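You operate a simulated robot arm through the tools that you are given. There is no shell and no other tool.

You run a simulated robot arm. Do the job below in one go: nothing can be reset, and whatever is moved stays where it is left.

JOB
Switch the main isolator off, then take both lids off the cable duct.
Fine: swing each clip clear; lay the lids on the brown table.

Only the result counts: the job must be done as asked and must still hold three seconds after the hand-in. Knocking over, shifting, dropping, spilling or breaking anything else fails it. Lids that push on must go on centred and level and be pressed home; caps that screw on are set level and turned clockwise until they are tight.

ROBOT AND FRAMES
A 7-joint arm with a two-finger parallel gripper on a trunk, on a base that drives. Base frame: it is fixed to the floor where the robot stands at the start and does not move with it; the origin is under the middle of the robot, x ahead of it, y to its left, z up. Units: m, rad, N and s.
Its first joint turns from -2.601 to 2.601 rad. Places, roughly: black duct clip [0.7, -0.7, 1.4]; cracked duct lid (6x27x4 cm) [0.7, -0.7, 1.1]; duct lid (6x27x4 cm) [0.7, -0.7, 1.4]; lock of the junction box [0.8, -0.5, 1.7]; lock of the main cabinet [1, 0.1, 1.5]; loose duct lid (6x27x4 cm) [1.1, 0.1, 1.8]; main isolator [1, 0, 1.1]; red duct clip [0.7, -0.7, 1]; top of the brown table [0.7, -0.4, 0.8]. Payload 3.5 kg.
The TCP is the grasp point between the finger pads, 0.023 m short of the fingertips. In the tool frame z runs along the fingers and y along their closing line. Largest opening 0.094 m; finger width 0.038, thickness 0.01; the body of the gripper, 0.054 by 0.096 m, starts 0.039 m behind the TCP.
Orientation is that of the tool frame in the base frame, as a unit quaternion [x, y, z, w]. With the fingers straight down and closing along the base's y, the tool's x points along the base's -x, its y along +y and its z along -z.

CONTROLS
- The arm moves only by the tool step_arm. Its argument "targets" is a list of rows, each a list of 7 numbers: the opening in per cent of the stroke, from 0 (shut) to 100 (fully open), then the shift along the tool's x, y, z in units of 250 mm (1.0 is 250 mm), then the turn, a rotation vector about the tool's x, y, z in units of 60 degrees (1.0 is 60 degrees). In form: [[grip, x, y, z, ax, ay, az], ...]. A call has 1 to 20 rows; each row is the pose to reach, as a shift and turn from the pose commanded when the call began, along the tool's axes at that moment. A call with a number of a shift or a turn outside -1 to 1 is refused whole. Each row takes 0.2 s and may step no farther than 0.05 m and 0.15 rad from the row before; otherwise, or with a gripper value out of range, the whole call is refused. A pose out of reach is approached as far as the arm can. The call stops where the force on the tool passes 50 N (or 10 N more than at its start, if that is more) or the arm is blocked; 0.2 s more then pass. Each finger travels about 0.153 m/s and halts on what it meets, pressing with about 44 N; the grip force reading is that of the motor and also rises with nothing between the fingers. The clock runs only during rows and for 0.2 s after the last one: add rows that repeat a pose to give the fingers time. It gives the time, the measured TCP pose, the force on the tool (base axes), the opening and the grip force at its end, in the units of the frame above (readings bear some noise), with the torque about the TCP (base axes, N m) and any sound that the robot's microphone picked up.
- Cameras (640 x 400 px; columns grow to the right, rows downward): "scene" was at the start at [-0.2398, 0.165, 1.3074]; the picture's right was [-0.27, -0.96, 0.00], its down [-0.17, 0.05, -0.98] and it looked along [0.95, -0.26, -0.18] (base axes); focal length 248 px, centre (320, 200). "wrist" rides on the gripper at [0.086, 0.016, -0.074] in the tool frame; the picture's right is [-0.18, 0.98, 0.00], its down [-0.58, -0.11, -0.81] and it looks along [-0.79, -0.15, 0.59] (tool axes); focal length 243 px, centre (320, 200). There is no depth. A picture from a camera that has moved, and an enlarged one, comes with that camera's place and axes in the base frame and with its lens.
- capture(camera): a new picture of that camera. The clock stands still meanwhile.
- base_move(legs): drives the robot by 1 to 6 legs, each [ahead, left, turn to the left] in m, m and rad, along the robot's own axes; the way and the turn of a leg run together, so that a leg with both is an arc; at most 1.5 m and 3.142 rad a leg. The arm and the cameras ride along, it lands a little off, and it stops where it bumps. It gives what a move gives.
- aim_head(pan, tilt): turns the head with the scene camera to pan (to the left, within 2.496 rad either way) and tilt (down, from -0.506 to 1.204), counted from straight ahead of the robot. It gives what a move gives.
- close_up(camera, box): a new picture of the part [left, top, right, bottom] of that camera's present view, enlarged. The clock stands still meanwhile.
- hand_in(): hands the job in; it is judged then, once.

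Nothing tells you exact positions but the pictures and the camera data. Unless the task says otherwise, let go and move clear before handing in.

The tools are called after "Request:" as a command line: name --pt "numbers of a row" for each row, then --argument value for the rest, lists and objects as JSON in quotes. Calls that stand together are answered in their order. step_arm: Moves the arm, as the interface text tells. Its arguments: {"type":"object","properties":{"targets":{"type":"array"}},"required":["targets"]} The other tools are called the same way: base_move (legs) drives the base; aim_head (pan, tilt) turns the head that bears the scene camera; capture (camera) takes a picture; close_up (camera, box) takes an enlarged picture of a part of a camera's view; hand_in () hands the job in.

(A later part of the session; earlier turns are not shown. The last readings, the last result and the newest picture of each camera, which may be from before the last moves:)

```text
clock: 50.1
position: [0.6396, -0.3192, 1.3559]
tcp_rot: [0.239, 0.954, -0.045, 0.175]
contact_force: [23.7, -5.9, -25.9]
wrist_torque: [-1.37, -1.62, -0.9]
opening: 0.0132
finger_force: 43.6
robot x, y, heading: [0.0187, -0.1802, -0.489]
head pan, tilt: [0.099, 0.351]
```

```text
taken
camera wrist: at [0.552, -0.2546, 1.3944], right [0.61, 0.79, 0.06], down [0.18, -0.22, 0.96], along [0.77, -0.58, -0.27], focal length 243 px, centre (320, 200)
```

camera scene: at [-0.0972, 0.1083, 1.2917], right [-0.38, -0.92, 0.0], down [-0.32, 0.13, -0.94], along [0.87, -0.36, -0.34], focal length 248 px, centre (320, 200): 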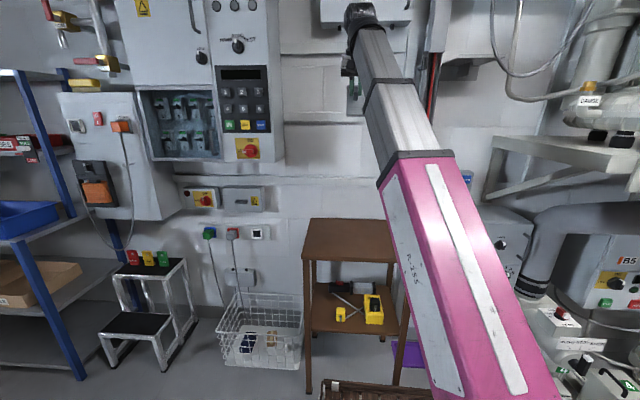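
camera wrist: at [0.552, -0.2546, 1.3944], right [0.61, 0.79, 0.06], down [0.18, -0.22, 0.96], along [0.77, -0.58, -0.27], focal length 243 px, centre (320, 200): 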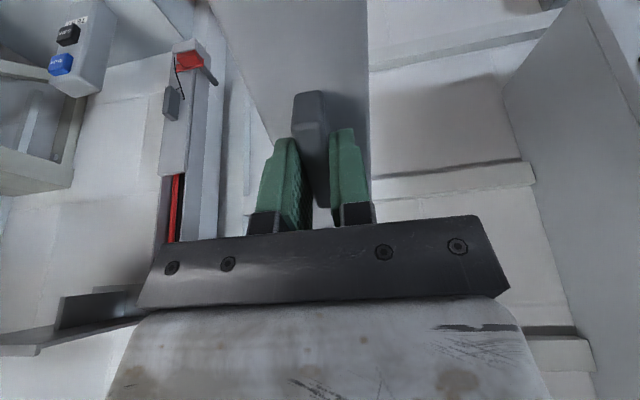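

The pitch stopped at about 69°: at this height the lid's lower end likely met my own forearm. I back the pitch off and look.

Request:
step_arm --pt "0 0 0 0 0 -0.1 0" --pt "0 0 0 0 0 -0.22 0" --pt "0 0 0 0 0 -0.34 0" --pt "0 0 0 0 0 -0.4 0"

Request:
capture --camera "wrist"

Request:
close_up --camera "scene" --box '[300, 0, 460, 130]'

```text
clock: 51.1
position: [0.6392, -0.3179, 1.3554]
tcp_rot: [0.224, 0.897, -0.094, 0.369]
contact_force: [-0.4, -0.1, -0.6]
wrist_torque: [-0.02, -0.02, 0.0]
opening: 0.0132
finger_force: 43.9
robot x, y, heading: [0.0175, -0.1786, -0.495]
head pan, tilt: [0.099, 0.351]
```

```text
taken
camera wrist: at [0.5455, -0.251, 1.3472], right [0.58, 0.81, 0.13], down [-0.19, -0.02, 0.98], along [0.8, -0.59, 0.14], focal length 243 px, centre (320, 200)
```

wrist: 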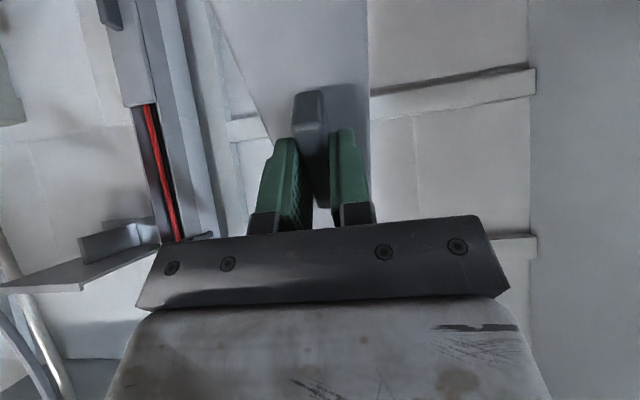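

```text
3.08 times, centred on (380, 65) of scene
camera zoom: at [-0.0972, 0.1084, 1.2916], right [-0.38, -0.92, 0.0], down [-0.32, 0.13, -0.94], along [0.87, -0.36, -0.34], focal length 762 px, centre (135, 615)
```

zoom: 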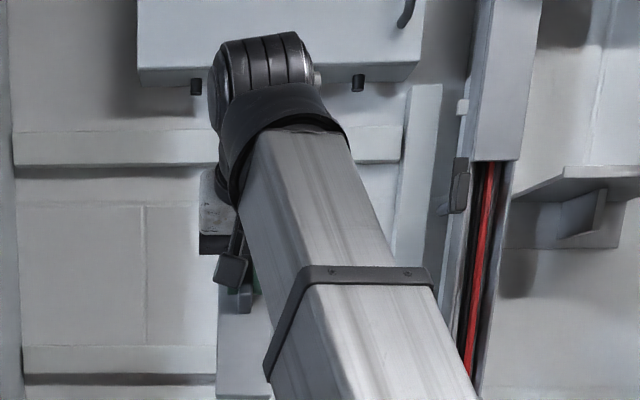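

Free again and the lid sits unchanged in the grip. I lower 0.3 m with the tool still at 45°, then pitch the rest nearer the table.

Request:
step_arm --pt "0 0.12 0 0.12 0 0 0" --pt "0 0.24 0 0.24 0 0 0" --pt "0 0.36 0 0.36 0 0 0" --pt "0 0.48 0 0.48 0 0 0" --pt "0 0.6 0 0.6 0 0 0" --pt "0 0.72 0 0.72 0 0 0" --pt "0 0.84 0 0.84 0 0 0"

Request:
capture --camera "scene"

Request:
capture --camera "wrist"

```text
clock: 52.7
position: [0.6365, -0.3178, 1.0597]
tcp_rot: [0.222, 0.898, -0.092, 0.369]
contact_force: [-0.2, -0.8, 0.0]
wrist_torque: [0.0, 0.02, -0.02]
opening: 0.0132
finger_force: 44.0
robot x, y, heading: [0.0175, -0.1816, -0.499]
head pan, tilt: [0.099, 0.351]
```

```text
taken
camera scene: at [-0.0972, 0.1084, 1.2916], right [-0.38, -0.92, 0.0], down [-0.32, 0.13, -0.94], along [0.87, -0.36, -0.34], focal length 248 px, centre (320, 200)
```

scene: 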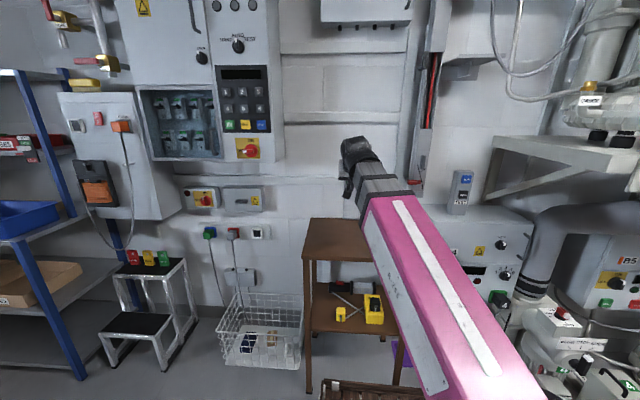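

```text
taken
camera wrist: at [0.5429, -0.2506, 1.0516], right [0.58, 0.81, 0.13], down [-0.19, -0.02, 0.98], along [0.8, -0.59, 0.14], focal length 243 px, centre (320, 200)
```

wrist: 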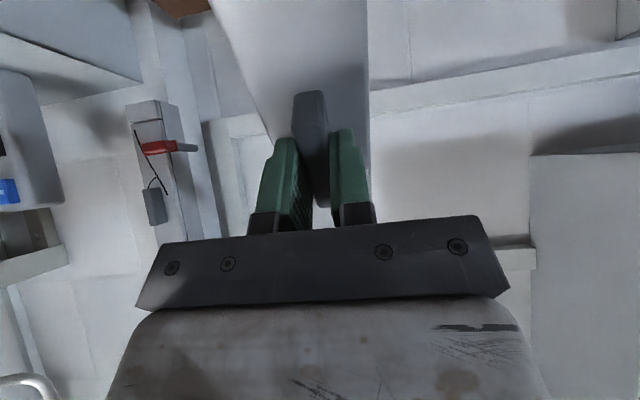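

Good clearance here. I pitch the remaining 45° while sinking a further 6 cm.

Request:
step_arm --pt "0 0.06 0 0.06 0 0 0" --pt "0 0.12 0 0.12 0 0.05 0" --pt "0 0.17 0 0.17 0 0.17 0" --pt "0 0.17 0 0.17 0 0.29 0" --pt "0 0.17 0 0.17 0 0.41 0" --pt "0 0.17 0 0.17 0 0.53 0" --pt "0 0.17 0 0.17 0 0.65 0" --pt "0 0.17 0 0.17 0 0.75 0"

Request:
capture --camera "scene"

Request:
capture --camera "wrist"

```text
clock: 54.5
position: [0.6367, -0.3192, 0.9995]
tcp_rot: [0.241, 0.97, 0.0, -0.005]
contact_force: [-0.1, 0.2, 1.1]
wrist_torque: [-0.02, 0.0, -0.06]
opening: 0.0133
finger_force: 44.3
robot x, y, heading: [0.0175, -0.1785, -0.491]
head pan, tilt: [0.099, 0.351]
```

```text
taken
camera scene: at [-0.0972, 0.1084, 1.2916], right [-0.38, -0.92, 0.0], down [-0.32, 0.13, -0.94], along [0.87, -0.36, -0.34], focal length 248 px, centre (320, 200)
```

scene: 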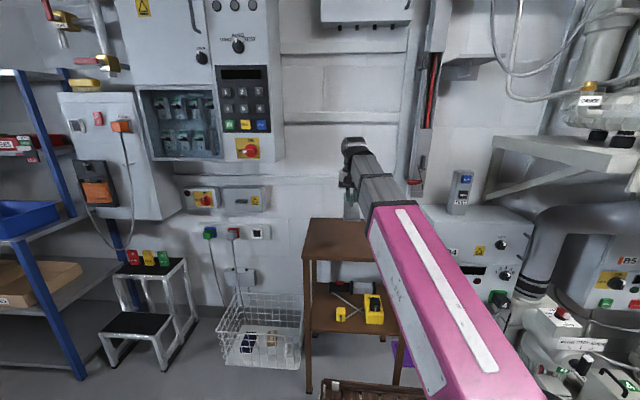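

```text
taken
camera wrist: at [0.5686, -0.2647, 1.0735], right [0.62, 0.78, 0.0], down [0.47, -0.37, 0.8], along [0.63, -0.5, -0.6], focal length 243 px, centre (320, 200)
```

wrist: 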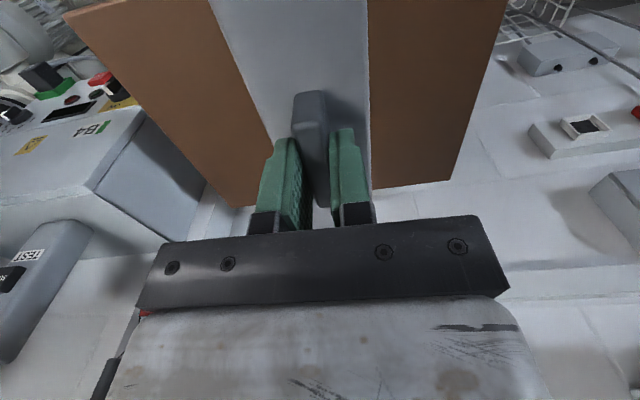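

The lid is level above the table; the views agree on a table top at z ≈ 0.78, spanning n 0.64–1.0 and r -0.20 to 0.24. I shift to the lid's spot on the left half and descend to about 4 cm above contact.

Request:
step_arm --pt "0 -0.1 0.055 0.05 0 -0.01 0" --pt "0 -0.2 0.11 0.1 0 -0.01 0" --pt "0 -0.3 0.165 0.15 0 -0.01 0" --pt "0 -0.392 0.22 0.2 0 -0.01 0" --pt "0 -0.392 0.22 0.35 0 -0.01 0" --pt "0 -0.392 0.22 0.48 0 -0.01 0" --pt "0 -0.392 0.22 0.54 0 -0.01 0"

Request:
capture --camera "wrist"

Request:
capture --camera "scene"

Request:
close_up --camera "scene" --box '[270, 140, 430, 280]'

```text
clock: 56.1
position: [0.7487, -0.3161, 0.8614]
tcp_rot: [0.242, 0.97, -0.001, 0.001]
contact_force: [0.2, 0.1, -0.7]
wrist_torque: [0.0, 0.02, -0.03]
opening: 0.0132
finger_force: 43.8
robot x, y, heading: [0.0195, -0.1783, -0.492]
head pan, tilt: [0.099, 0.351]
```

```text
taken
camera wrist: at [0.6787, -0.2613, 0.9353], right [0.62, 0.78, 0.0], down [0.46, -0.37, 0.81], along [0.63, -0.51, -0.59], focal length 243 px, centre (320, 200)
```

wrist: 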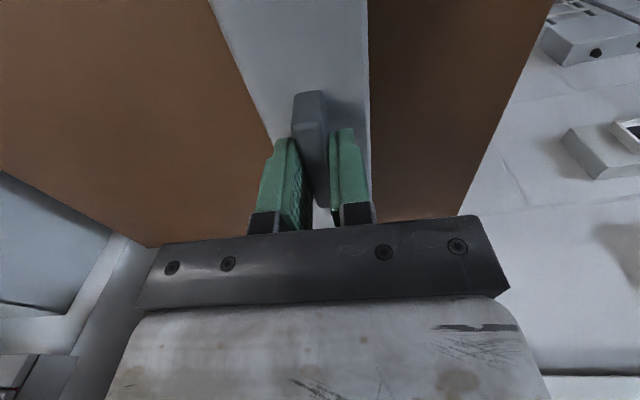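

```text
taken
camera scene: at [-0.0972, 0.1084, 1.2916], right [-0.38, -0.92, 0.0], down [-0.32, 0.13, -0.94], along [0.87, -0.36, -0.34], focal length 248 px, centre (320, 200)
```

scene: 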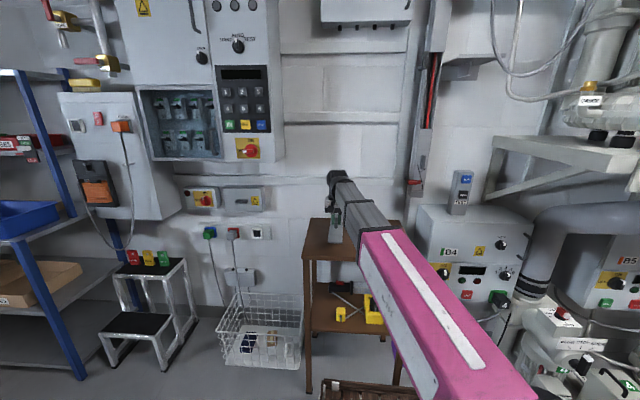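

```text
2.86 times, centred on (350, 210) of scene
camera zoom: at [-0.0972, 0.1084, 1.2916], right [-0.38, -0.92, 0.0], down [-0.32, 0.13, -0.94], along [0.87, -0.36, -0.34], focal length 707 px, centre (234, 171)
```

zoom: 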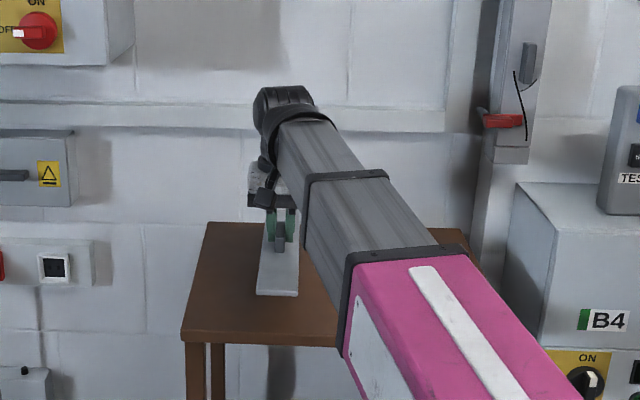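

The lid hovers over the table's left half, level. I lower gently toward contact.

Request:
step_arm --pt "0 0 0 0.04 0 0 0" --pt "0 0 0 0.08 0 0 0" --pt "0 0 0 0.1 0 0 0" --pt "0 0 0 0.11 0 0 0"

Request:
step_arm --pt "0 0 0 0.008 0 0 0" --pt "0 0 0 0.016 0 0 0"

Request:
close_up --camera "scene" --box '[300, 170, 390, 240]'

```text
clock: 57.1
position: [0.7485, -0.3166, 0.8354]
tcp_rot: [0.241, 0.971, -0.002, 0.001]
contact_force: [0.1, 0.1, 0.5]
wrist_torque: [0.02, -0.01, 0.0]
opening: 0.0135
finger_force: 43.5
robot x, y, heading: [0.0134, -0.1846, -0.491]
head pan, tilt: [0.099, 0.351]
```

```text
clock: 57.7
position: [0.7478, -0.3164, 0.8318]
tcp_rot: [0.242, 0.97, -0.002, 0.002]
contact_force: [-0.5, -0.2, -0.3]
wrist_torque: [-0.01, -0.05, 0.03]
opening: 0.013
finger_force: 44.3
robot x, y, heading: [0.0144, -0.1822, -0.491]
head pan, tilt: [0.099, 0.351]
```

```text
5.71 times, centred on (345, 205) of scene
camera zoom: at [-0.0972, 0.1084, 1.2916], right [-0.38, -0.92, 0.0], down [-0.32, 0.13, -0.94], along [0.87, -0.36, -0.34], focal length 1414 px, centre (177, 171)
```

zoom: 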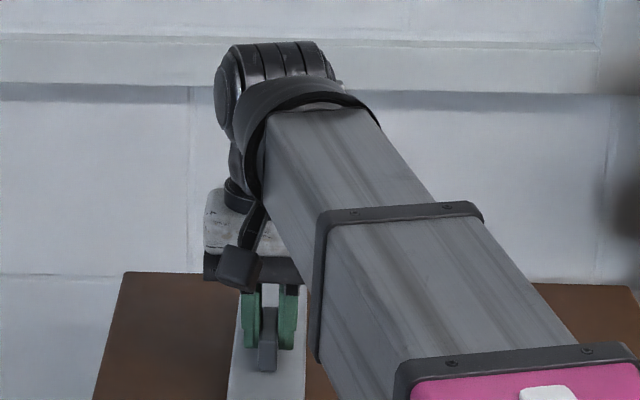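

Request:
step_arm --pt "0 0 0 0.008 0 0 0" --pt "0 0 0 0.016 0 0 0"

Request:
close_up --camera "scene" --box '[300, 210, 390, 280]'

```text
clock: 58.3
position: [0.7481, -0.3172, 0.8275]
tcp_rot: [0.241, 0.971, -0.002, 0.003]
contact_force: [0.4, 0.9, 0.1]
wrist_torque: [0.02, -0.02, 0.02]
opening: 0.0134
finger_force: 44.5
robot x, y, heading: [0.0176, -0.1763, -0.493]
head pan, tilt: [0.099, 0.351]
```

```text
5.71 times, centred on (345, 245) of scene
camera zoom: at [-0.0972, 0.1084, 1.2916], right [-0.38, -0.92, 0.0], down [-0.32, 0.13, -0.94], along [0.87, -0.36, -0.34], focal length 1414 px, centre (177, -57)
```

zoom: 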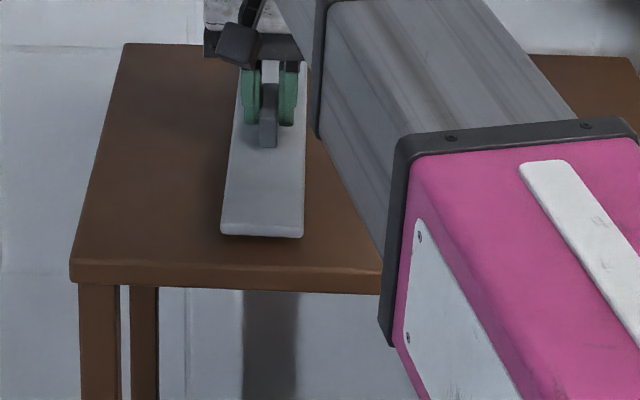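

Still no contact at TCP z 0.8275; the lid looks a few millimetres above. I continue in 2 mm steps.

Request:
step_arm --pt "0 0 0 0.006 0 0 0" --pt "0 0 0 0.012 0 0 0" --pt "0 0 0 0.018 0 0 0"

```text
clock: 59.1
position: [0.748, -0.3154, 0.8232]
tcp_rot: [0.242, 0.97, -0.001, 0.002]
contact_force: [-0.1, 0.3, 0.1]
wrist_torque: [0.03, 0.02, 0.0]
opening: 0.0134
finger_force: 44.0
robot x, y, heading: [0.0207, -0.1744, -0.489]
head pan, tilt: [0.099, 0.351]
```

Request:
step_arm --pt "0 0 0 0.006 0 0 0" --pt "0 0 0 0.012 0 0 0"

Request:
close_up --camera "scene" --box '[320, 225, 360, 260]'

Request:
close_up --camera "wrist" --box '[180, 0, 420, 200]'

```text
clock: 59.7
position: [0.7479, -0.3156, 0.8191]
tcp_rot: [0.242, 0.97, -0.002, 0.003]
contact_force: [0.1, 0.8, 0.7]
wrist_torque: [0.02, 0.0, -0.04]
opening: 0.0132
finger_force: 43.6
robot x, y, heading: [0.0172, -0.1796, -0.487]
head pan, tilt: [0.099, 0.351]
```

```text
11.43 times, centred on (340, 242) of scene
camera zoom: at [-0.0972, 0.1084, 1.2916], right [-0.38, -0.92, 0.0], down [-0.32, 0.13, -0.94], along [0.87, -0.36, -0.34], focal length 2829 px, centre (91, -286)
```

zoom: 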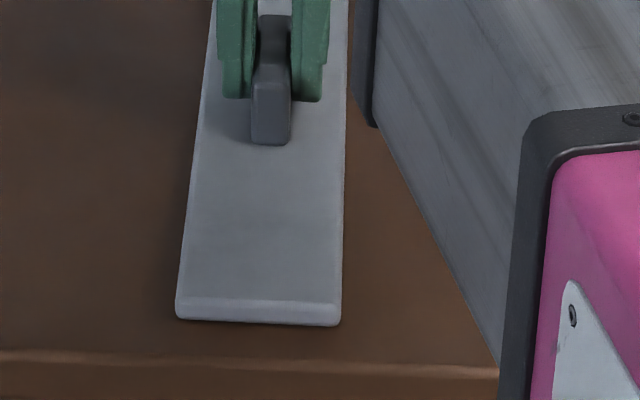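

```text
2.00 times, centred on (300, 100) of wrist
camera zoom: at [0.6787, -0.2607, 0.8935], right [0.62, 0.78, 0.0], down [0.46, -0.37, 0.81], along [0.63, -0.51, -0.59], focal length 485 px, centre (360, 400)
```

zoom: 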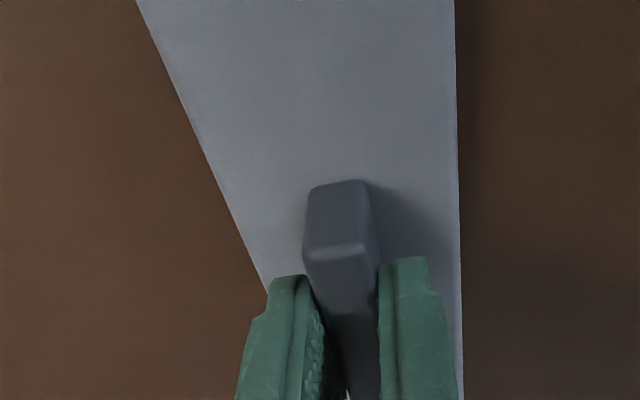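

The lid seems nearly down (its plate is only about 1 cm thick). I keep stepping down gently.

Request:
step_arm --pt "0 0 0 0.006 0 0 0" --pt "0 0 0 0.012 0 0 0"

Request:
step_arm --pt "0 0 0 0.006 0 0 0" --pt "0 0 0 0.012 0 0 0"

```text
clock: 60.3
position: [0.7473, -0.3152, 0.8185]
tcp_rot: [0.242, 0.97, -0.001, 0.003]
contact_force: [0.4, -0.8, 30.6]
wrist_torque: [0.02, -0.02, -0.02]
opening: 0.0133
finger_force: 44.4
robot x, y, heading: [0.016, -0.1771, -0.494]
head pan, tilt: [0.099, 0.351]
```

```text
clock: 60.9
position: [0.7482, -0.3156, 0.8149]
tcp_rot: [0.242, 0.97, -0.001, 0.002]
contact_force: [1.5, 1.6, 30.9]
wrist_torque: [0.08, 0.0, 0.02]
opening: 0.0133
finger_force: 44.0
robot x, y, heading: [0.0163, -0.1783, -0.493]
head pan, tilt: [0.099, 0.351]
```

Contact: the lid rests on the table (about 30 N). I ease up a touch, open the fingers and rise.

Request:
step_arm --pt "0 0 0 -0.006 0 0 0" --pt "15 0 0 -0.006 0 0 0" --pt "30 0 0 -0.006 0 0 0" --pt "45 0 0 -0.006 0 0 0" --pt "45 0 0 -0.006 0 0 0" --pt "45 0 0 -0.06 0 0 0" --pt "45 0 0 -0.16 0 0 0" --pt "45 0 0 -0.34 0 0 0" --pt "45 0 0 -0.52 0 0 0"

Request:
capture --camera "wrist"

Request:
close_up --camera "scene" --box '[270, 160, 430, 280]'

```text
clock: 62.9
position: [0.7472, -0.3157, 0.9438]
tcp_rot: [0.242, 0.97, -0.001, 0.002]
contact_force: [-0.2, -0.4, 0.0]
wrist_torque: [-0.04, -0.04, -0.02]
opening: 0.0423
finger_force: 0.1
robot x, y, heading: [0.019, -0.1791, -0.494]
head pan, tilt: [0.099, 0.351]
```

```text
taken
camera wrist: at [0.6781, -0.2614, 1.0167], right [0.62, 0.78, 0.0], down [0.46, -0.37, 0.81], along [0.63, -0.51, -0.59], focal length 243 px, centre (320, 200)
```

wrist: 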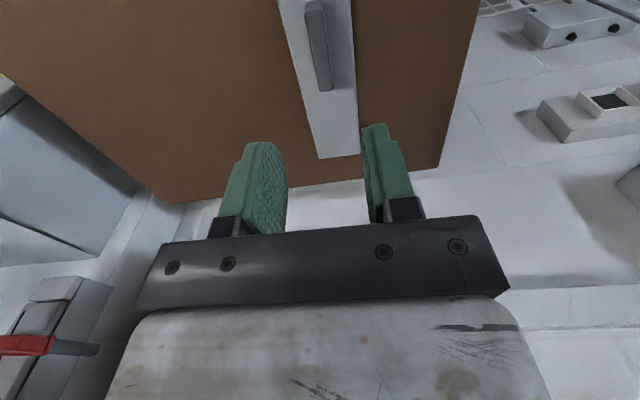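

```text
3.33 times, centred on (350, 220) of scene
camera zoom: at [-0.0972, 0.1084, 1.2916], right [-0.38, -0.92, 0.0], down [-0.32, 0.13, -0.94], along [0.87, -0.36, -0.34], focal length 825 px, centre (220, 133)
```

zoom: 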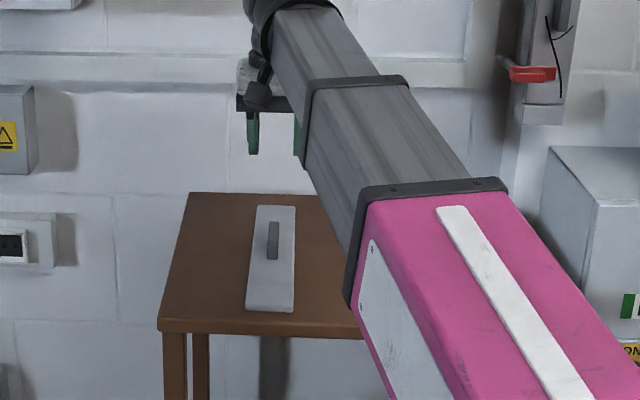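

The first lid lies flat on the table's left half. Now for the lower lid: I rise, back off and pitch the tool up level again.

Request:
step_arm --pt "45 0.1 0 -0.16 0 0 0" --pt "45 0.2 0 -0.32 0 0 0" --pt "45 0.3 0 -0.48 0 -0.1 0" --pt "45 0.36 0 -0.64 0 -0.225 0" --pt "45 0.36 0 -0.7 0 -0.35 0" --pt "45 0.36 0 -0.7 0 -0.475 0" --pt "45 0.36 0 -0.7 0 -0.6 0" --pt "45 0.36 0 -0.7 0 -0.725 0"

Request:
step_arm --pt "45 0 0 0 0 -0.125 0" --pt "45 0 0 0 0 -0.25 0" --pt "45 0 0 0 0 -0.375 0" --pt "45 0 0 0 0 -0.5 0" --pt "45 0 0 0 0 -0.625 0" --pt "45 0 0 0 0 -0.775 0"

Request:
capture --camera "scene"

```text
clock: 64.7
position: [0.6669, -0.2728, 1.117]
tcp_rot: [0.224, 0.9, -0.091, 0.362]
contact_force: [0.7, -0.2, 0.0]
wrist_torque: [0.01, 0.01, 0.02]
opening: 0.0421
finger_force: 0.1
robot x, y, heading: [0.02, -0.1793, -0.491]
head pan, tilt: [0.099, 0.351]
```

```text
refused: row 6 steps farther than a row can; nothing moved
```

```text
taken
camera scene: at [-0.0972, 0.1084, 1.2916], right [-0.38, -0.92, 0.0], down [-0.32, 0.13, -0.94], along [0.87, -0.36, -0.34], focal length 248 px, centre (320, 200)
```

scene: 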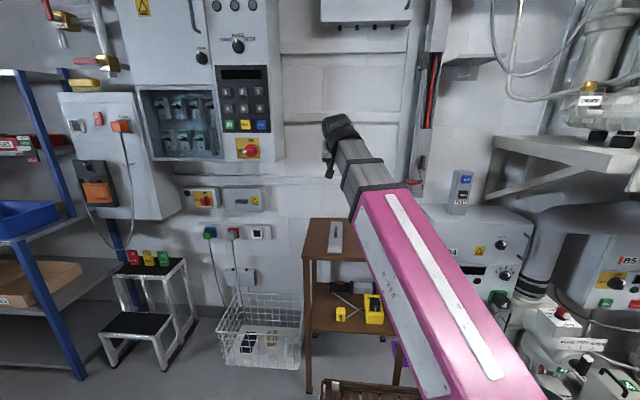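

The tool is at 46° down. I finish levelling it with smaller rows, then roll the camera to the left side.

Request:
step_arm --pt "45 0 0 0 0 -0.11 0" --pt "45 0 0 0 0 -0.22 0" --pt "45 0 0 0 0 -0.33 0" --pt "45 0 0 0 0 -0.44 0" --pt "45 0 0 0 0 -0.55 0" --pt "45 0 0 0 0 -0.66 0" --pt "45 0 0 0 0 -0.768 0"

Request:
step_arm --pt "45 0 0 0 0 0 0.125" --pt "45 0 0 0 0 0 0.25" --pt "45 0 0 0 0 0 0.375" --pt "45 0 0 0 0 0 0.5" --pt "45 0 0 0 0 0 0.625" --pt "45 0 0 0 0 0 0.75"

Request:
step_arm --pt "45 0 0 0 0 0 0.125" --pt "45 0 0 0 0 0 0.25" --pt "45 0 0 0 0 0 0.375" --pt "45 0 0 0 0 0 0.5" --pt "45 0 0 0 0 0 0.625" --pt "45 0 0 0 0 0 0.75"

Request:
aim_head --pan -0.3 --tilt 0.25

Request:
capture --camera "scene"

Request:
capture --camera "wrist"

```text
clock: 66.3
position: [0.6687, -0.2729, 1.1187]
tcp_rot: [0.17, 0.687, -0.172, 0.686]
contact_force: [-0.3, -0.1, -0.1]
wrist_torque: [0.0, -0.03, -0.01]
opening: 0.0423
finger_force: 0.0
robot x, y, heading: [0.0156, -0.1804, -0.494]
head pan, tilt: [0.099, 0.351]
```

```text
clock: 67.7
position: [0.6678, -0.2731, 1.1177]
tcp_rot: [0.421, 0.57, 0.105, 0.698]
contact_force: [-1.0, -0.3, 0.3]
wrist_torque: [-0.02, -0.02, -0.05]
opening: 0.0422
finger_force: 0.1
robot x, y, heading: [0.0195, -0.1794, -0.491]
head pan, tilt: [0.099, 0.351]
```

```text
clock: 69.1
position: [0.6669, -0.2724, 1.1191]
tcp_rot: [0.607, 0.365, 0.363, 0.606]
contact_force: [-0.4, -0.7, 0.5]
wrist_torque: [0.0, -0.01, 0.0]
opening: 0.0424
finger_force: 0.0
robot x, y, heading: [0.0178, -0.1826, -0.49]
head pan, tilt: [0.099, 0.351]
```

```text
clock: 70.0
position: [0.667, -0.2714, 1.1197]
tcp_rot: [0.607, 0.366, 0.363, 0.605]
contact_force: [-0.4, 0.7, -0.2]
wrist_torque: [0.0, 0.03, 0.02]
opening: 0.0424
finger_force: 0.0
robot x, y, heading: [0.0147, -0.1804, -0.498]
head pan, tilt: [-0.3, 0.25]
```

```text
taken
camera scene: at [-0.1176, 0.0776, 1.3011], right [-0.71, -0.7, 0.0], down [-0.17, 0.18, -0.97], along [0.68, -0.69, -0.25], focal length 248 px, centre (320, 200)
```

scene: 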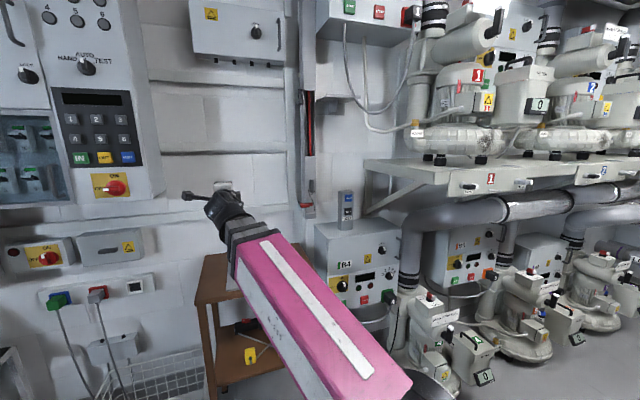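

```text
taken
camera wrist: at [0.6423, -0.1616, 1.1345], right [-0.08, -0.16, 0.98], down [-0.99, -0.14, -0.1], along [0.15, -0.98, -0.15], focal length 243 px, centre (320, 200)
```

wrist: 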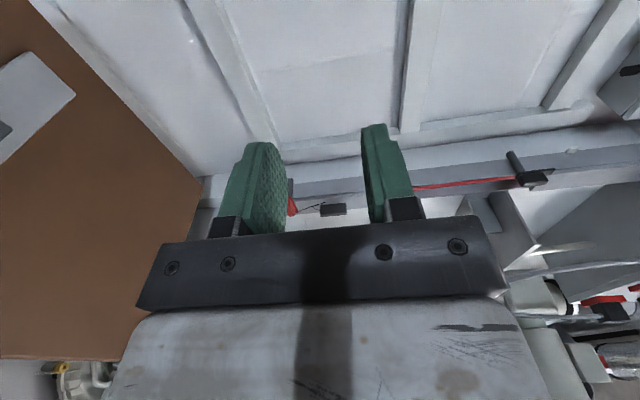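

I move right and down in front of the red clip at a safe standoff.

Request:
step_arm --pt "45 -0.14 -0.07 0 0 0 0" --pt "45 -0.28 -0.14 0 0 0 0" --pt "45 -0.42 -0.21 0 0 0 0" --pt "45 -0.56 -0.28 0.02 0 0 0" --pt "45 -0.7 -0.36 0.05 0 0 0" --pt "45 -0.84 -0.44 0.08 0 0 0" --pt "45 -0.98 -0.52 0.12 0 0 0"

Request:
capture --camera "wrist"

Request:
capture --camera "scene"

```text
clock: 71.6
position: [0.5856, -0.5048, 0.9909]
tcp_rot: [0.607, 0.365, 0.363, 0.606]
contact_force: [0.2, -1.1, 0.1]
wrist_torque: [-0.01, -0.02, 0.0]
opening: 0.0424
finger_force: 0.2
out of reach, approached as far as the arm can: row 3, 4, 5, 6, 7
robot x, y, heading: [0.0183, -0.1797, -0.491]
head pan, tilt: [-0.3, 0.25]
```

```text
taken
camera wrist: at [0.5603, -0.3947, 1.0061], right [-0.08, -0.16, 0.98], down [-0.99, -0.13, -0.11], along [0.15, -0.98, -0.15], focal length 243 px, centre (320, 200)
```

wrist: 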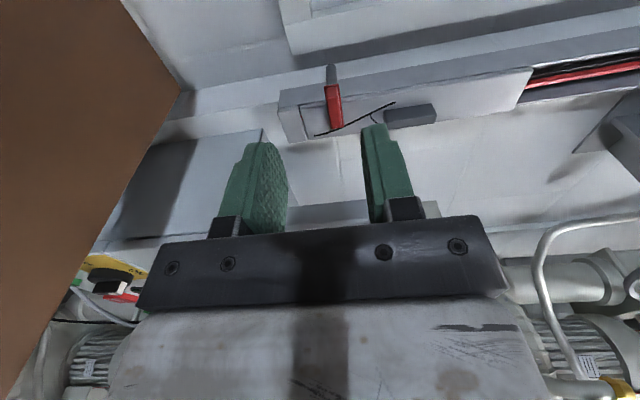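

```text
taken
camera scene: at [-0.1177, 0.0775, 1.3011], right [-0.71, -0.7, 0.0], down [-0.17, 0.18, -0.97], along [0.68, -0.69, -0.25], focal length 248 px, centre (320, 200)
```

scene: 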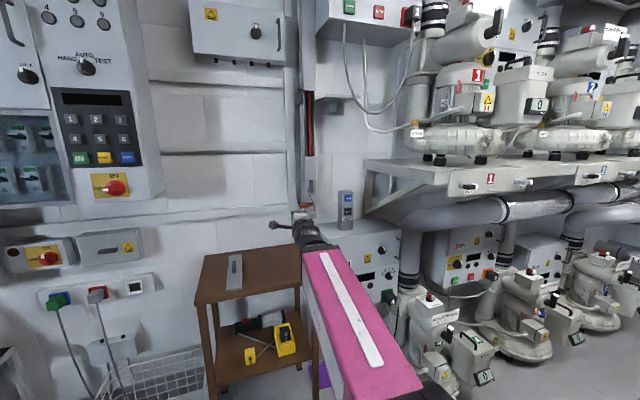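

The arm reports a joint near its limit here but the pose is within millimetres. The red clip is in view; I zoom in on it.

Request:
close_up --camera "wrist" --box '[260, 50, 460, 150]'

Request:
close_up --camera "scene" --box '[280, 170, 340, 240]'

```text
3.20 times, centred on (360, 100) of wrist
camera zoom: at [0.5603, -0.3947, 1.0061], right [-0.08, -0.16, 0.98], down [-0.99, -0.13, -0.11], along [0.15, -0.98, -0.15], focal length 776 px, centre (192, 520)
```

zoom: 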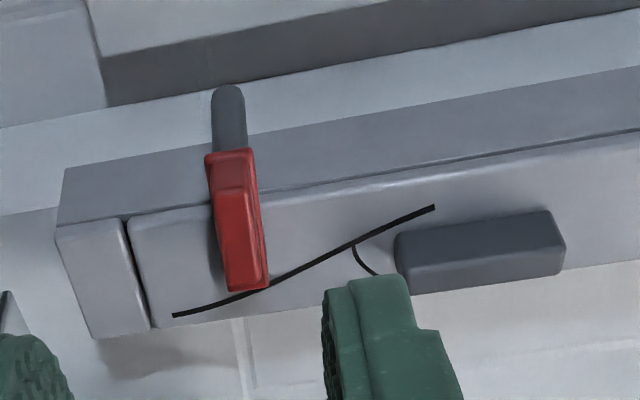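

```text
5.71 times, centred on (310, 205) of scene
camera zoom: at [-0.1177, 0.0775, 1.3011], right [-0.71, -0.7, 0.0], down [-0.17, 0.18, -0.97], along [0.68, -0.69, -0.25], focal length 1414 px, centre (377, 171)
```

zoom: 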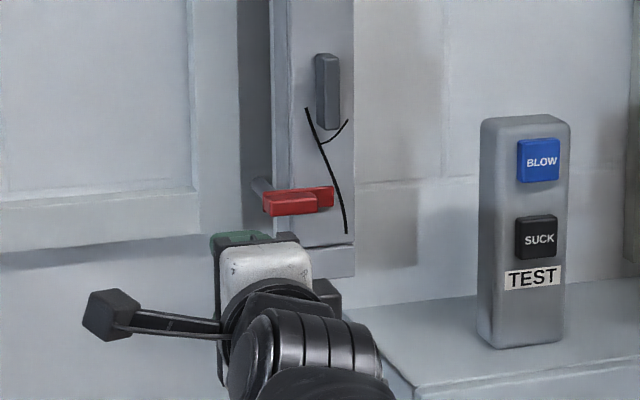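

The red clip's base spans r 0.234–0.294 at z ≈ 0.991, same build as the black one. I shift right to face it and approach partly, watching whether the pose is met.

Request:
step_arm --pt "50 -0.11 0 0.07 0 0 0" --pt "50 -0.22 0 0.14 0 0 0" --pt "50 -0.328 0 0.21 0 0 0"

Request:
capture --camera "wrist"

Request:
close_up --camera "wrist" --box '[220, 30, 420, 150]'

```text
clock: 72.4
position: [0.5942, -0.6035, 0.9877]
tcp_rot: [0.607, 0.365, 0.363, 0.605]
contact_force: [0.1, 0.0, 0.2]
wrist_torque: [0.01, 0.03, -0.01]
opening: 0.0468
finger_force: 0.1
robot x, y, heading: [0.0154, -0.1764, -0.49]
head pan, tilt: [-0.3, 0.25]
```

```text
taken
camera wrist: at [0.5691, -0.4926, 1.0039], right [-0.08, -0.16, 0.98], down [-0.99, -0.14, -0.11], along [0.15, -0.98, -0.15], focal length 243 px, centre (320, 200)
```

wrist: 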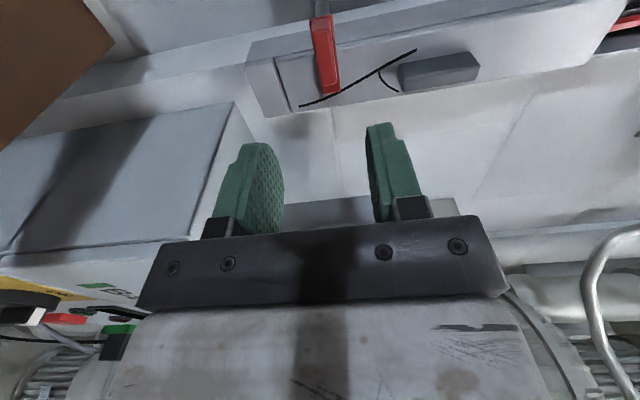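

```text
3.20 times, centred on (320, 90) of wrist
camera zoom: at [0.5691, -0.4926, 1.0039], right [-0.08, -0.16, 0.98], down [-0.99, -0.14, -0.11], along [0.15, -0.98, -0.15], focal length 776 px, centre (320, 552)
```

zoom: 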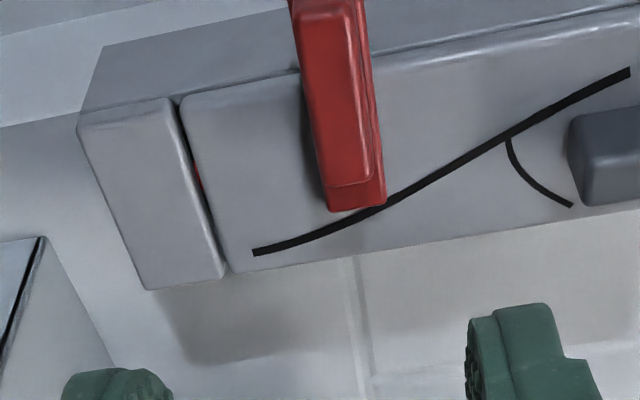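

Everything lines up: clip at z 0.992, r as expected. I advance around its tab and close.

Request:
step_arm --pt "50 0.002 0.017 0.15 0 0 0" --pt "50 0.002 0.017 0.3 0 0 0" --pt "50 0.002 0.017 0.42 0 0 0" --pt "50 0.002 0.017 0.455 0 0 0"

Request:
close_up --camera "wrist" --box '[220, 60, 420, 240]'

```text
clock: 73.4
position: [0.693, -0.657, 0.9938]
tcp_rot: [0.607, 0.366, 0.363, 0.605]
contact_force: [-1.0, -0.7, -0.5]
wrist_torque: [-0.02, -0.01, 0.01]
opening: 0.047
finger_force: 0.0
robot x, y, heading: [0.014, -0.1796, -0.494]
head pan, tilt: [-0.3, 0.25]
```

```text
2.22 times, centred on (320, 150) of wrist
camera zoom: at [0.6674, -0.5454, 1.0093], right [-0.08, -0.16, 0.98], down [-0.99, -0.13, -0.11], along [0.15, -0.98, -0.15], focal length 539 px, centre (320, 311)
```

zoom: 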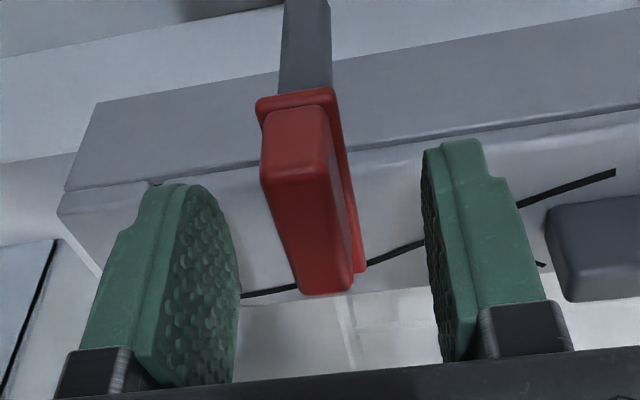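

The tab sits between the fingers; I close on it.

Request:
step_arm --pt "30 0 0 0 0 0 0" --pt "20 0 0 0 0 0 0" --pt "10 0 0 0 0 0 0" --pt "0 0 0 0 0 0 0" --pt "0 0 0 0 0 0 0"

Request:
close_up --camera "wrist" --box '[220, 60, 420, 240]'

```text
clock: 74.6
position: [0.692, -0.6575, 0.9917]
tcp_rot: [0.607, 0.366, 0.363, 0.605]
contact_force: [-4.9, -0.1, -29.7]
wrist_torque: [-0.28, 0.28, 0.14]
opening: 0.0139
finger_force: 44.8
robot x, y, heading: [0.0127, -0.1773, -0.492]
head pan, tilt: [-0.3, 0.25]
```

```text
2.22 times, centred on (320, 150) of wrist
camera zoom: at [0.6672, -0.5454, 1.008], right [-0.08, -0.16, 0.98], down [-0.99, -0.14, -0.1], along [0.15, -0.98, -0.15], focal length 539 px, centre (320, 311)
```

zoom: 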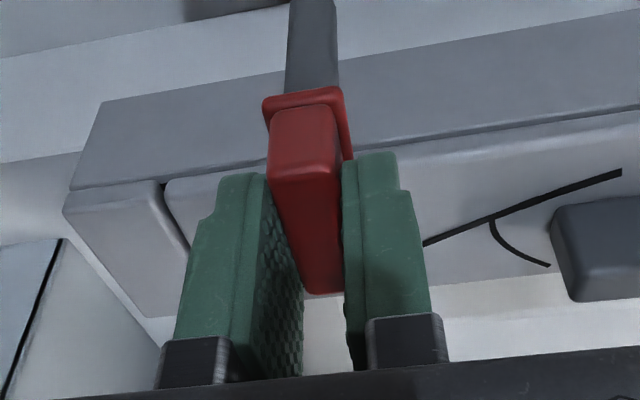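

The tab is slightly lower than my centre (30 N down-load). I drop 2.5 mm and test the swing upward by 15°.

Request:
step_arm --pt "0 0 -0.01 0 0 0 0" --pt "0 0.0004 -0.0035 0 0 0 -0.125" --pt "0 0.0017 0.0029 0 0 0 -0.25"

Request:
close_up --camera "wrist" --box '[220, 60, 420, 240]'

```text
clock: 75.4
position: [0.6943, -0.6561, 0.9956]
tcp_rot: [0.553, 0.44, 0.281, 0.649]
contact_force: [-4.0, 0.9, 2.1]
wrist_torque: [-0.24, -0.61, -0.33]
opening: 0.0136
finger_force: 45.2
robot x, y, heading: [0.0177, -0.1783, -0.497]
head pan, tilt: [-0.3, 0.25]
```

```text
2.22 times, centred on (320, 150) of wrist
camera zoom: at [0.6683, -0.5438, 0.9876], right [0.04, 0.07, 1.0], down [-0.99, -0.14, 0.05], along [0.14, -0.99, 0.06], focal length 539 px, centre (320, 311)
```

zoom: 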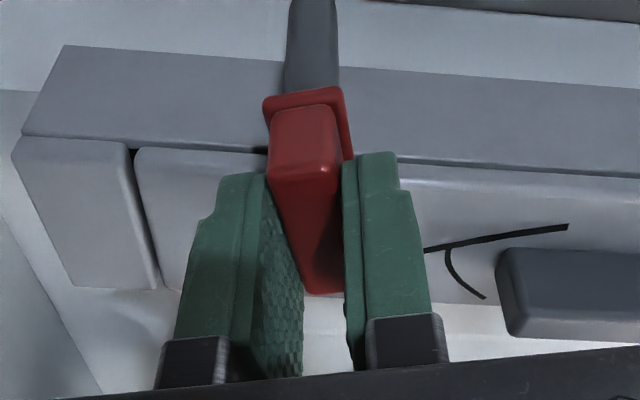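

The red clip follows upward easily. I swing on by 45°.

Request:
step_arm --pt "0 0.0004 0.0065 0 0 0 -0.125" --pt "0 0.0017 0.0129 0 0 0 -0.25" --pt "0 0.0038 0.0191 0 0 0 -0.375" --pt "0 0.0067 0.025 0 0 0 -0.5" --pt "0 0.0103 0.0304 0 0 0 -0.625" --pt "0 0.0146 0.0354 0 0 0 -0.75"

Request:
capture --camera "wrist"

```text
clock: 76.8
position: [0.6959, -0.6503, 1.0026]
tcp_rot: [0.342, 0.62, 0.012, 0.706]
contact_force: [-9.6, 3.9, 10.4]
wrist_torque: [-0.61, -1.38, 0.05]
opening: 0.0137
finger_force: 44.9
robot x, y, heading: [0.0181, -0.18, -0.493]
head pan, tilt: [-0.3, 0.25]
```

```text
taken
camera wrist: at [0.6562, -0.5659, 0.9349], right [0.36, 0.67, 0.65], down [-0.89, 0.04, 0.45], along [0.28, -0.74, 0.61], focal length 243 px, centre (320, 200)
```

wrist: 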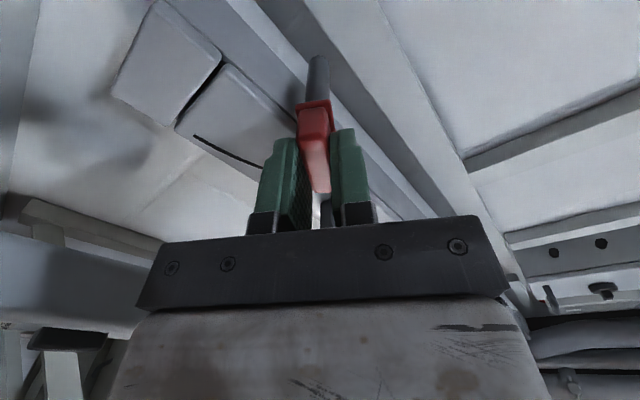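

Loads stay low. I swing the last 30° to upright.

Request:
step_arm --pt "0 0.0004 0.0065 0 0 0 -0.125" --pt "0 0.0017 0.0129 0 0 0 -0.25" --pt "0 0.0038 0.0191 0 0 0 -0.375" --pt "0 0.0067 0.025 0 0 0 -0.5"

Request:
capture --camera "wrist"

```text
clock: 77.8
position: [0.6982, -0.6461, 1.0033]
tcp_rot: [0.169, 0.688, -0.172, 0.685]
contact_force: [-11.2, -3.2, 6.2]
wrist_torque: [-0.35, -0.96, 0.64]
opening: 0.0139
finger_force: 44.7
robot x, y, heading: [0.0165, -0.1802, -0.493]
head pan, tilt: [-0.3, 0.25]
```

```text
taken
camera wrist: at [0.6397, -0.597, 0.9168], right [0.46, 0.87, 0.18], down [-0.76, 0.28, 0.58], along [0.46, -0.41, 0.79], focal length 243 px, centre (320, 200)
```

wrist: 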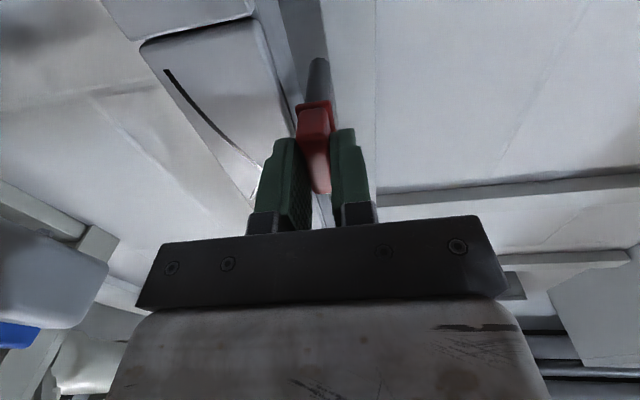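

The red clip is upright. I nudge a few degrees to its stop, then open and retreat.

Request:
step_arm --pt "0 0 0.004 0 0 0 -0.06" --pt "20 0 0.002 0 0 0 0" --pt "35 0 0 0 0 0 0" --pt "45 0 0 0 0 0 0" --pt "45 0 0 -0.06 0 0 0" --pt "45 0 0 -0.2 0 0 0" --pt "45 0 0 -0.38 0 0 0"

Request:
capture --camera "wrist"

Request:
close_up --camera "scene" --box '[280, 150, 340, 220]'

```text
clock: 79.4
position: [0.616, -0.601, 1.0034]
tcp_rot: [0.171, 0.687, -0.171, 0.685]
contact_force: [-0.5, -0.3, -0.4]
wrist_torque: [0.02, 0.01, 0.03]
opening: 0.0423
finger_force: 0.0
robot x, y, heading: [0.0173, -0.1798, -0.493]
head pan, tilt: [-0.3, 0.25]
```

```text
taken
camera wrist: at [0.557, -0.5529, 0.917], right [0.46, 0.87, 0.18], down [-0.76, 0.28, 0.58], along [0.46, -0.41, 0.79], focal length 243 px, centre (320, 200)
```

wrist: 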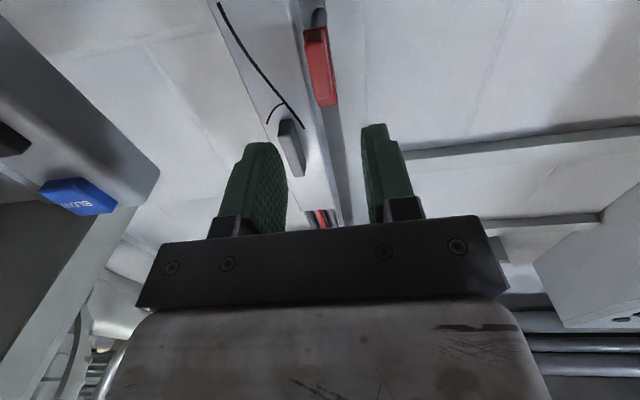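

```text
5.71 times, centred on (310, 185) of scene
camera zoom: at [-0.1177, 0.0775, 1.3011], right [-0.71, -0.7, 0.0], down [-0.17, 0.18, -0.97], along [0.68, -0.69, -0.25], focal length 1414 px, centre (377, 286)
```

zoom: 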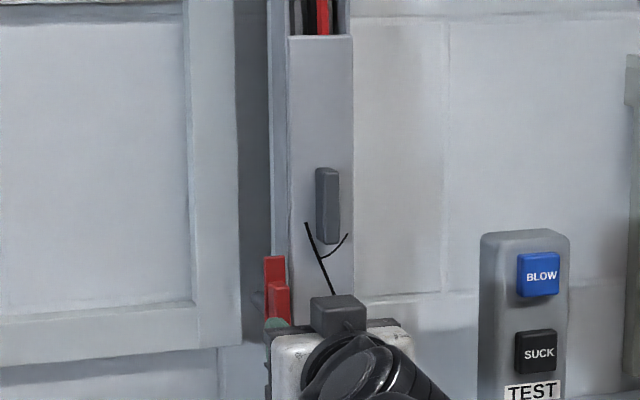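

The red clip stays up, clear of the lid. I move in front of the cracked lid's handle (about r 0.287, z 1.08).

Request:
step_arm --pt "50 -0.1 -0.05 -0.06 0 0 0" --pt "50 -0.21 -0.11 -0.06 0 0 0" --pt "50 -0.32 -0.17 -0.06 0 0 0"

Request:
close_up --camera "wrist" --box '[200, 0, 440, 150]'

Request:
close_up --camera "scene" --box '[280, 140, 340, 210]'

```text
clock: 80.2
position: [0.5829, -0.6295, 1.0832]
tcp_rot: [0.171, 0.687, -0.172, 0.685]
contact_force: [-1.0, -0.2, 0.0]
wrist_torque: [0.0, -0.01, 0.04]
opening: 0.0471
finger_force: 0.0
robot x, y, heading: [0.0162, -0.1799, -0.49]
head pan, tilt: [-0.3, 0.25]
```

```text
2.67 times, centred on (320, 75) of wrist
camera zoom: at [0.5246, -0.5802, 0.9963], right [0.46, 0.87, 0.18], down [-0.76, 0.28, 0.58], along [0.46, -0.41, 0.79], focal length 647 px, centre (320, 533)
```

zoom: 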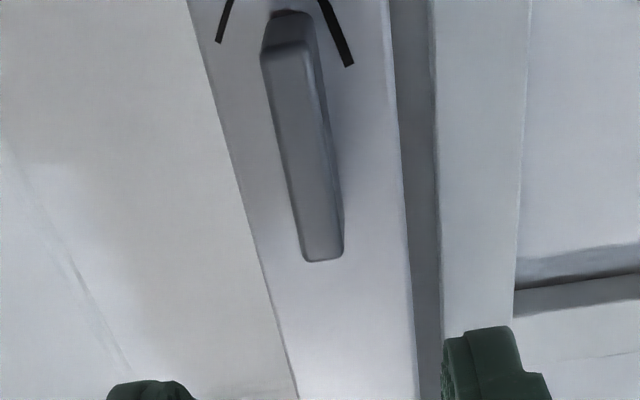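

```text
5.71 times, centred on (310, 175) of scene
camera zoom: at [-0.1178, 0.0775, 1.3011], right [-0.71, -0.7, 0.0], down [-0.17, 0.18, -0.97], along [0.68, -0.69, -0.25], focal length 1414 px, centre (377, 343)
```

zoom: 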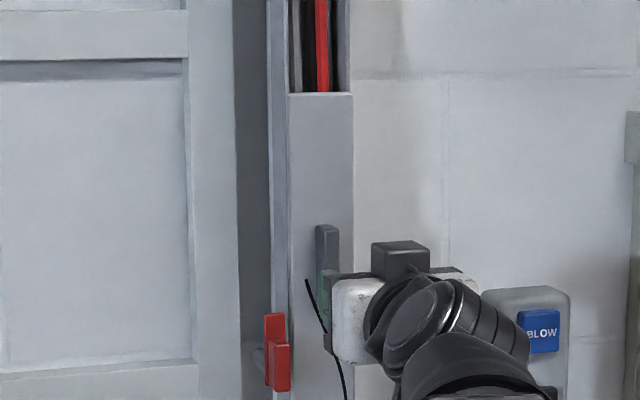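

The handle is 3 mm right of my axis and centred in height. I approach and close on it.

Request:
step_arm --pt "50 0 -0.012 0.15 0 0 0" --pt "50 0 -0.012 0.3 0 0 0" --pt "50 0 -0.012 0.42 0 0 0" --pt "50 0 -0.012 0.464 0 0 0"

Request:
close_up --camera "wrist" --box '[200, 40, 440, 240]'

```text
clock: 81.2
position: [0.6829, -0.6888, 1.084]
tcp_rot: [0.171, 0.687, -0.171, 0.685]
contact_force: [-0.3, -0.2, -0.3]
wrist_torque: [0.03, 0.01, -0.01]
opening: 0.047
finger_force: 0.1
robot x, y, heading: [0.0181, -0.1755, -0.492]
head pan, tilt: [-0.3, 0.25]
```

```text
2.00 times, centred on (320, 140) of wrist
camera zoom: at [0.625, -0.6395, 0.9973], right [0.46, 0.87, 0.18], down [-0.76, 0.28, 0.58], along [0.46, -0.41, 0.79], focal length 485 px, centre (320, 320)
```

zoom: 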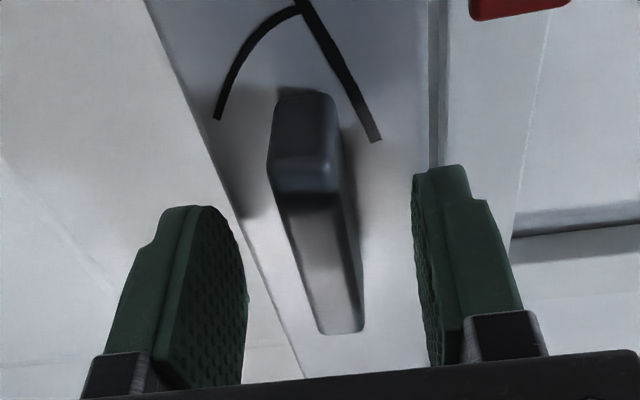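

Request:
step_arm --pt "30 0 0 0 0 0 0" --pt "15 0 0 0 0 0 0" --pt "0 0 0 0 0 0 0" --pt "0 0 0 0 0 0 0" --pt "0 0 0 0 0 0 0"

Request:
close_up --camera "wrist" --box '[200, 40, 440, 240]'

```text
clock: 82.4
position: [0.6844, -0.6862, 1.0845]
tcp_rot: [0.17, 0.688, -0.17, 0.685]
contact_force: [8.8, 14.7, 3.0]
wrist_torque: [0.14, -0.22, 0.81]
opening: 0.0138
finger_force: 44.3
robot x, y, heading: [0.0211, -0.1783, -0.492]
head pan, tilt: [-0.3, 0.25]
```

```text
2.00 times, centred on (320, 140) of wrist
camera zoom: at [0.6254, -0.6382, 0.9973], right [0.46, 0.87, 0.18], down [-0.76, 0.28, 0.58], along [0.46, -0.41, 0.79], focal length 485 px, centre (320, 320)
```

zoom: 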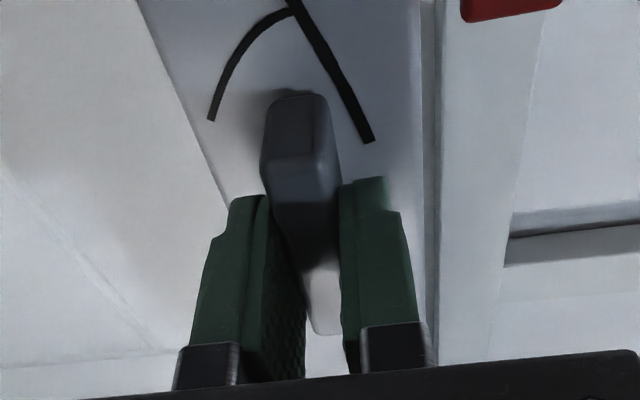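

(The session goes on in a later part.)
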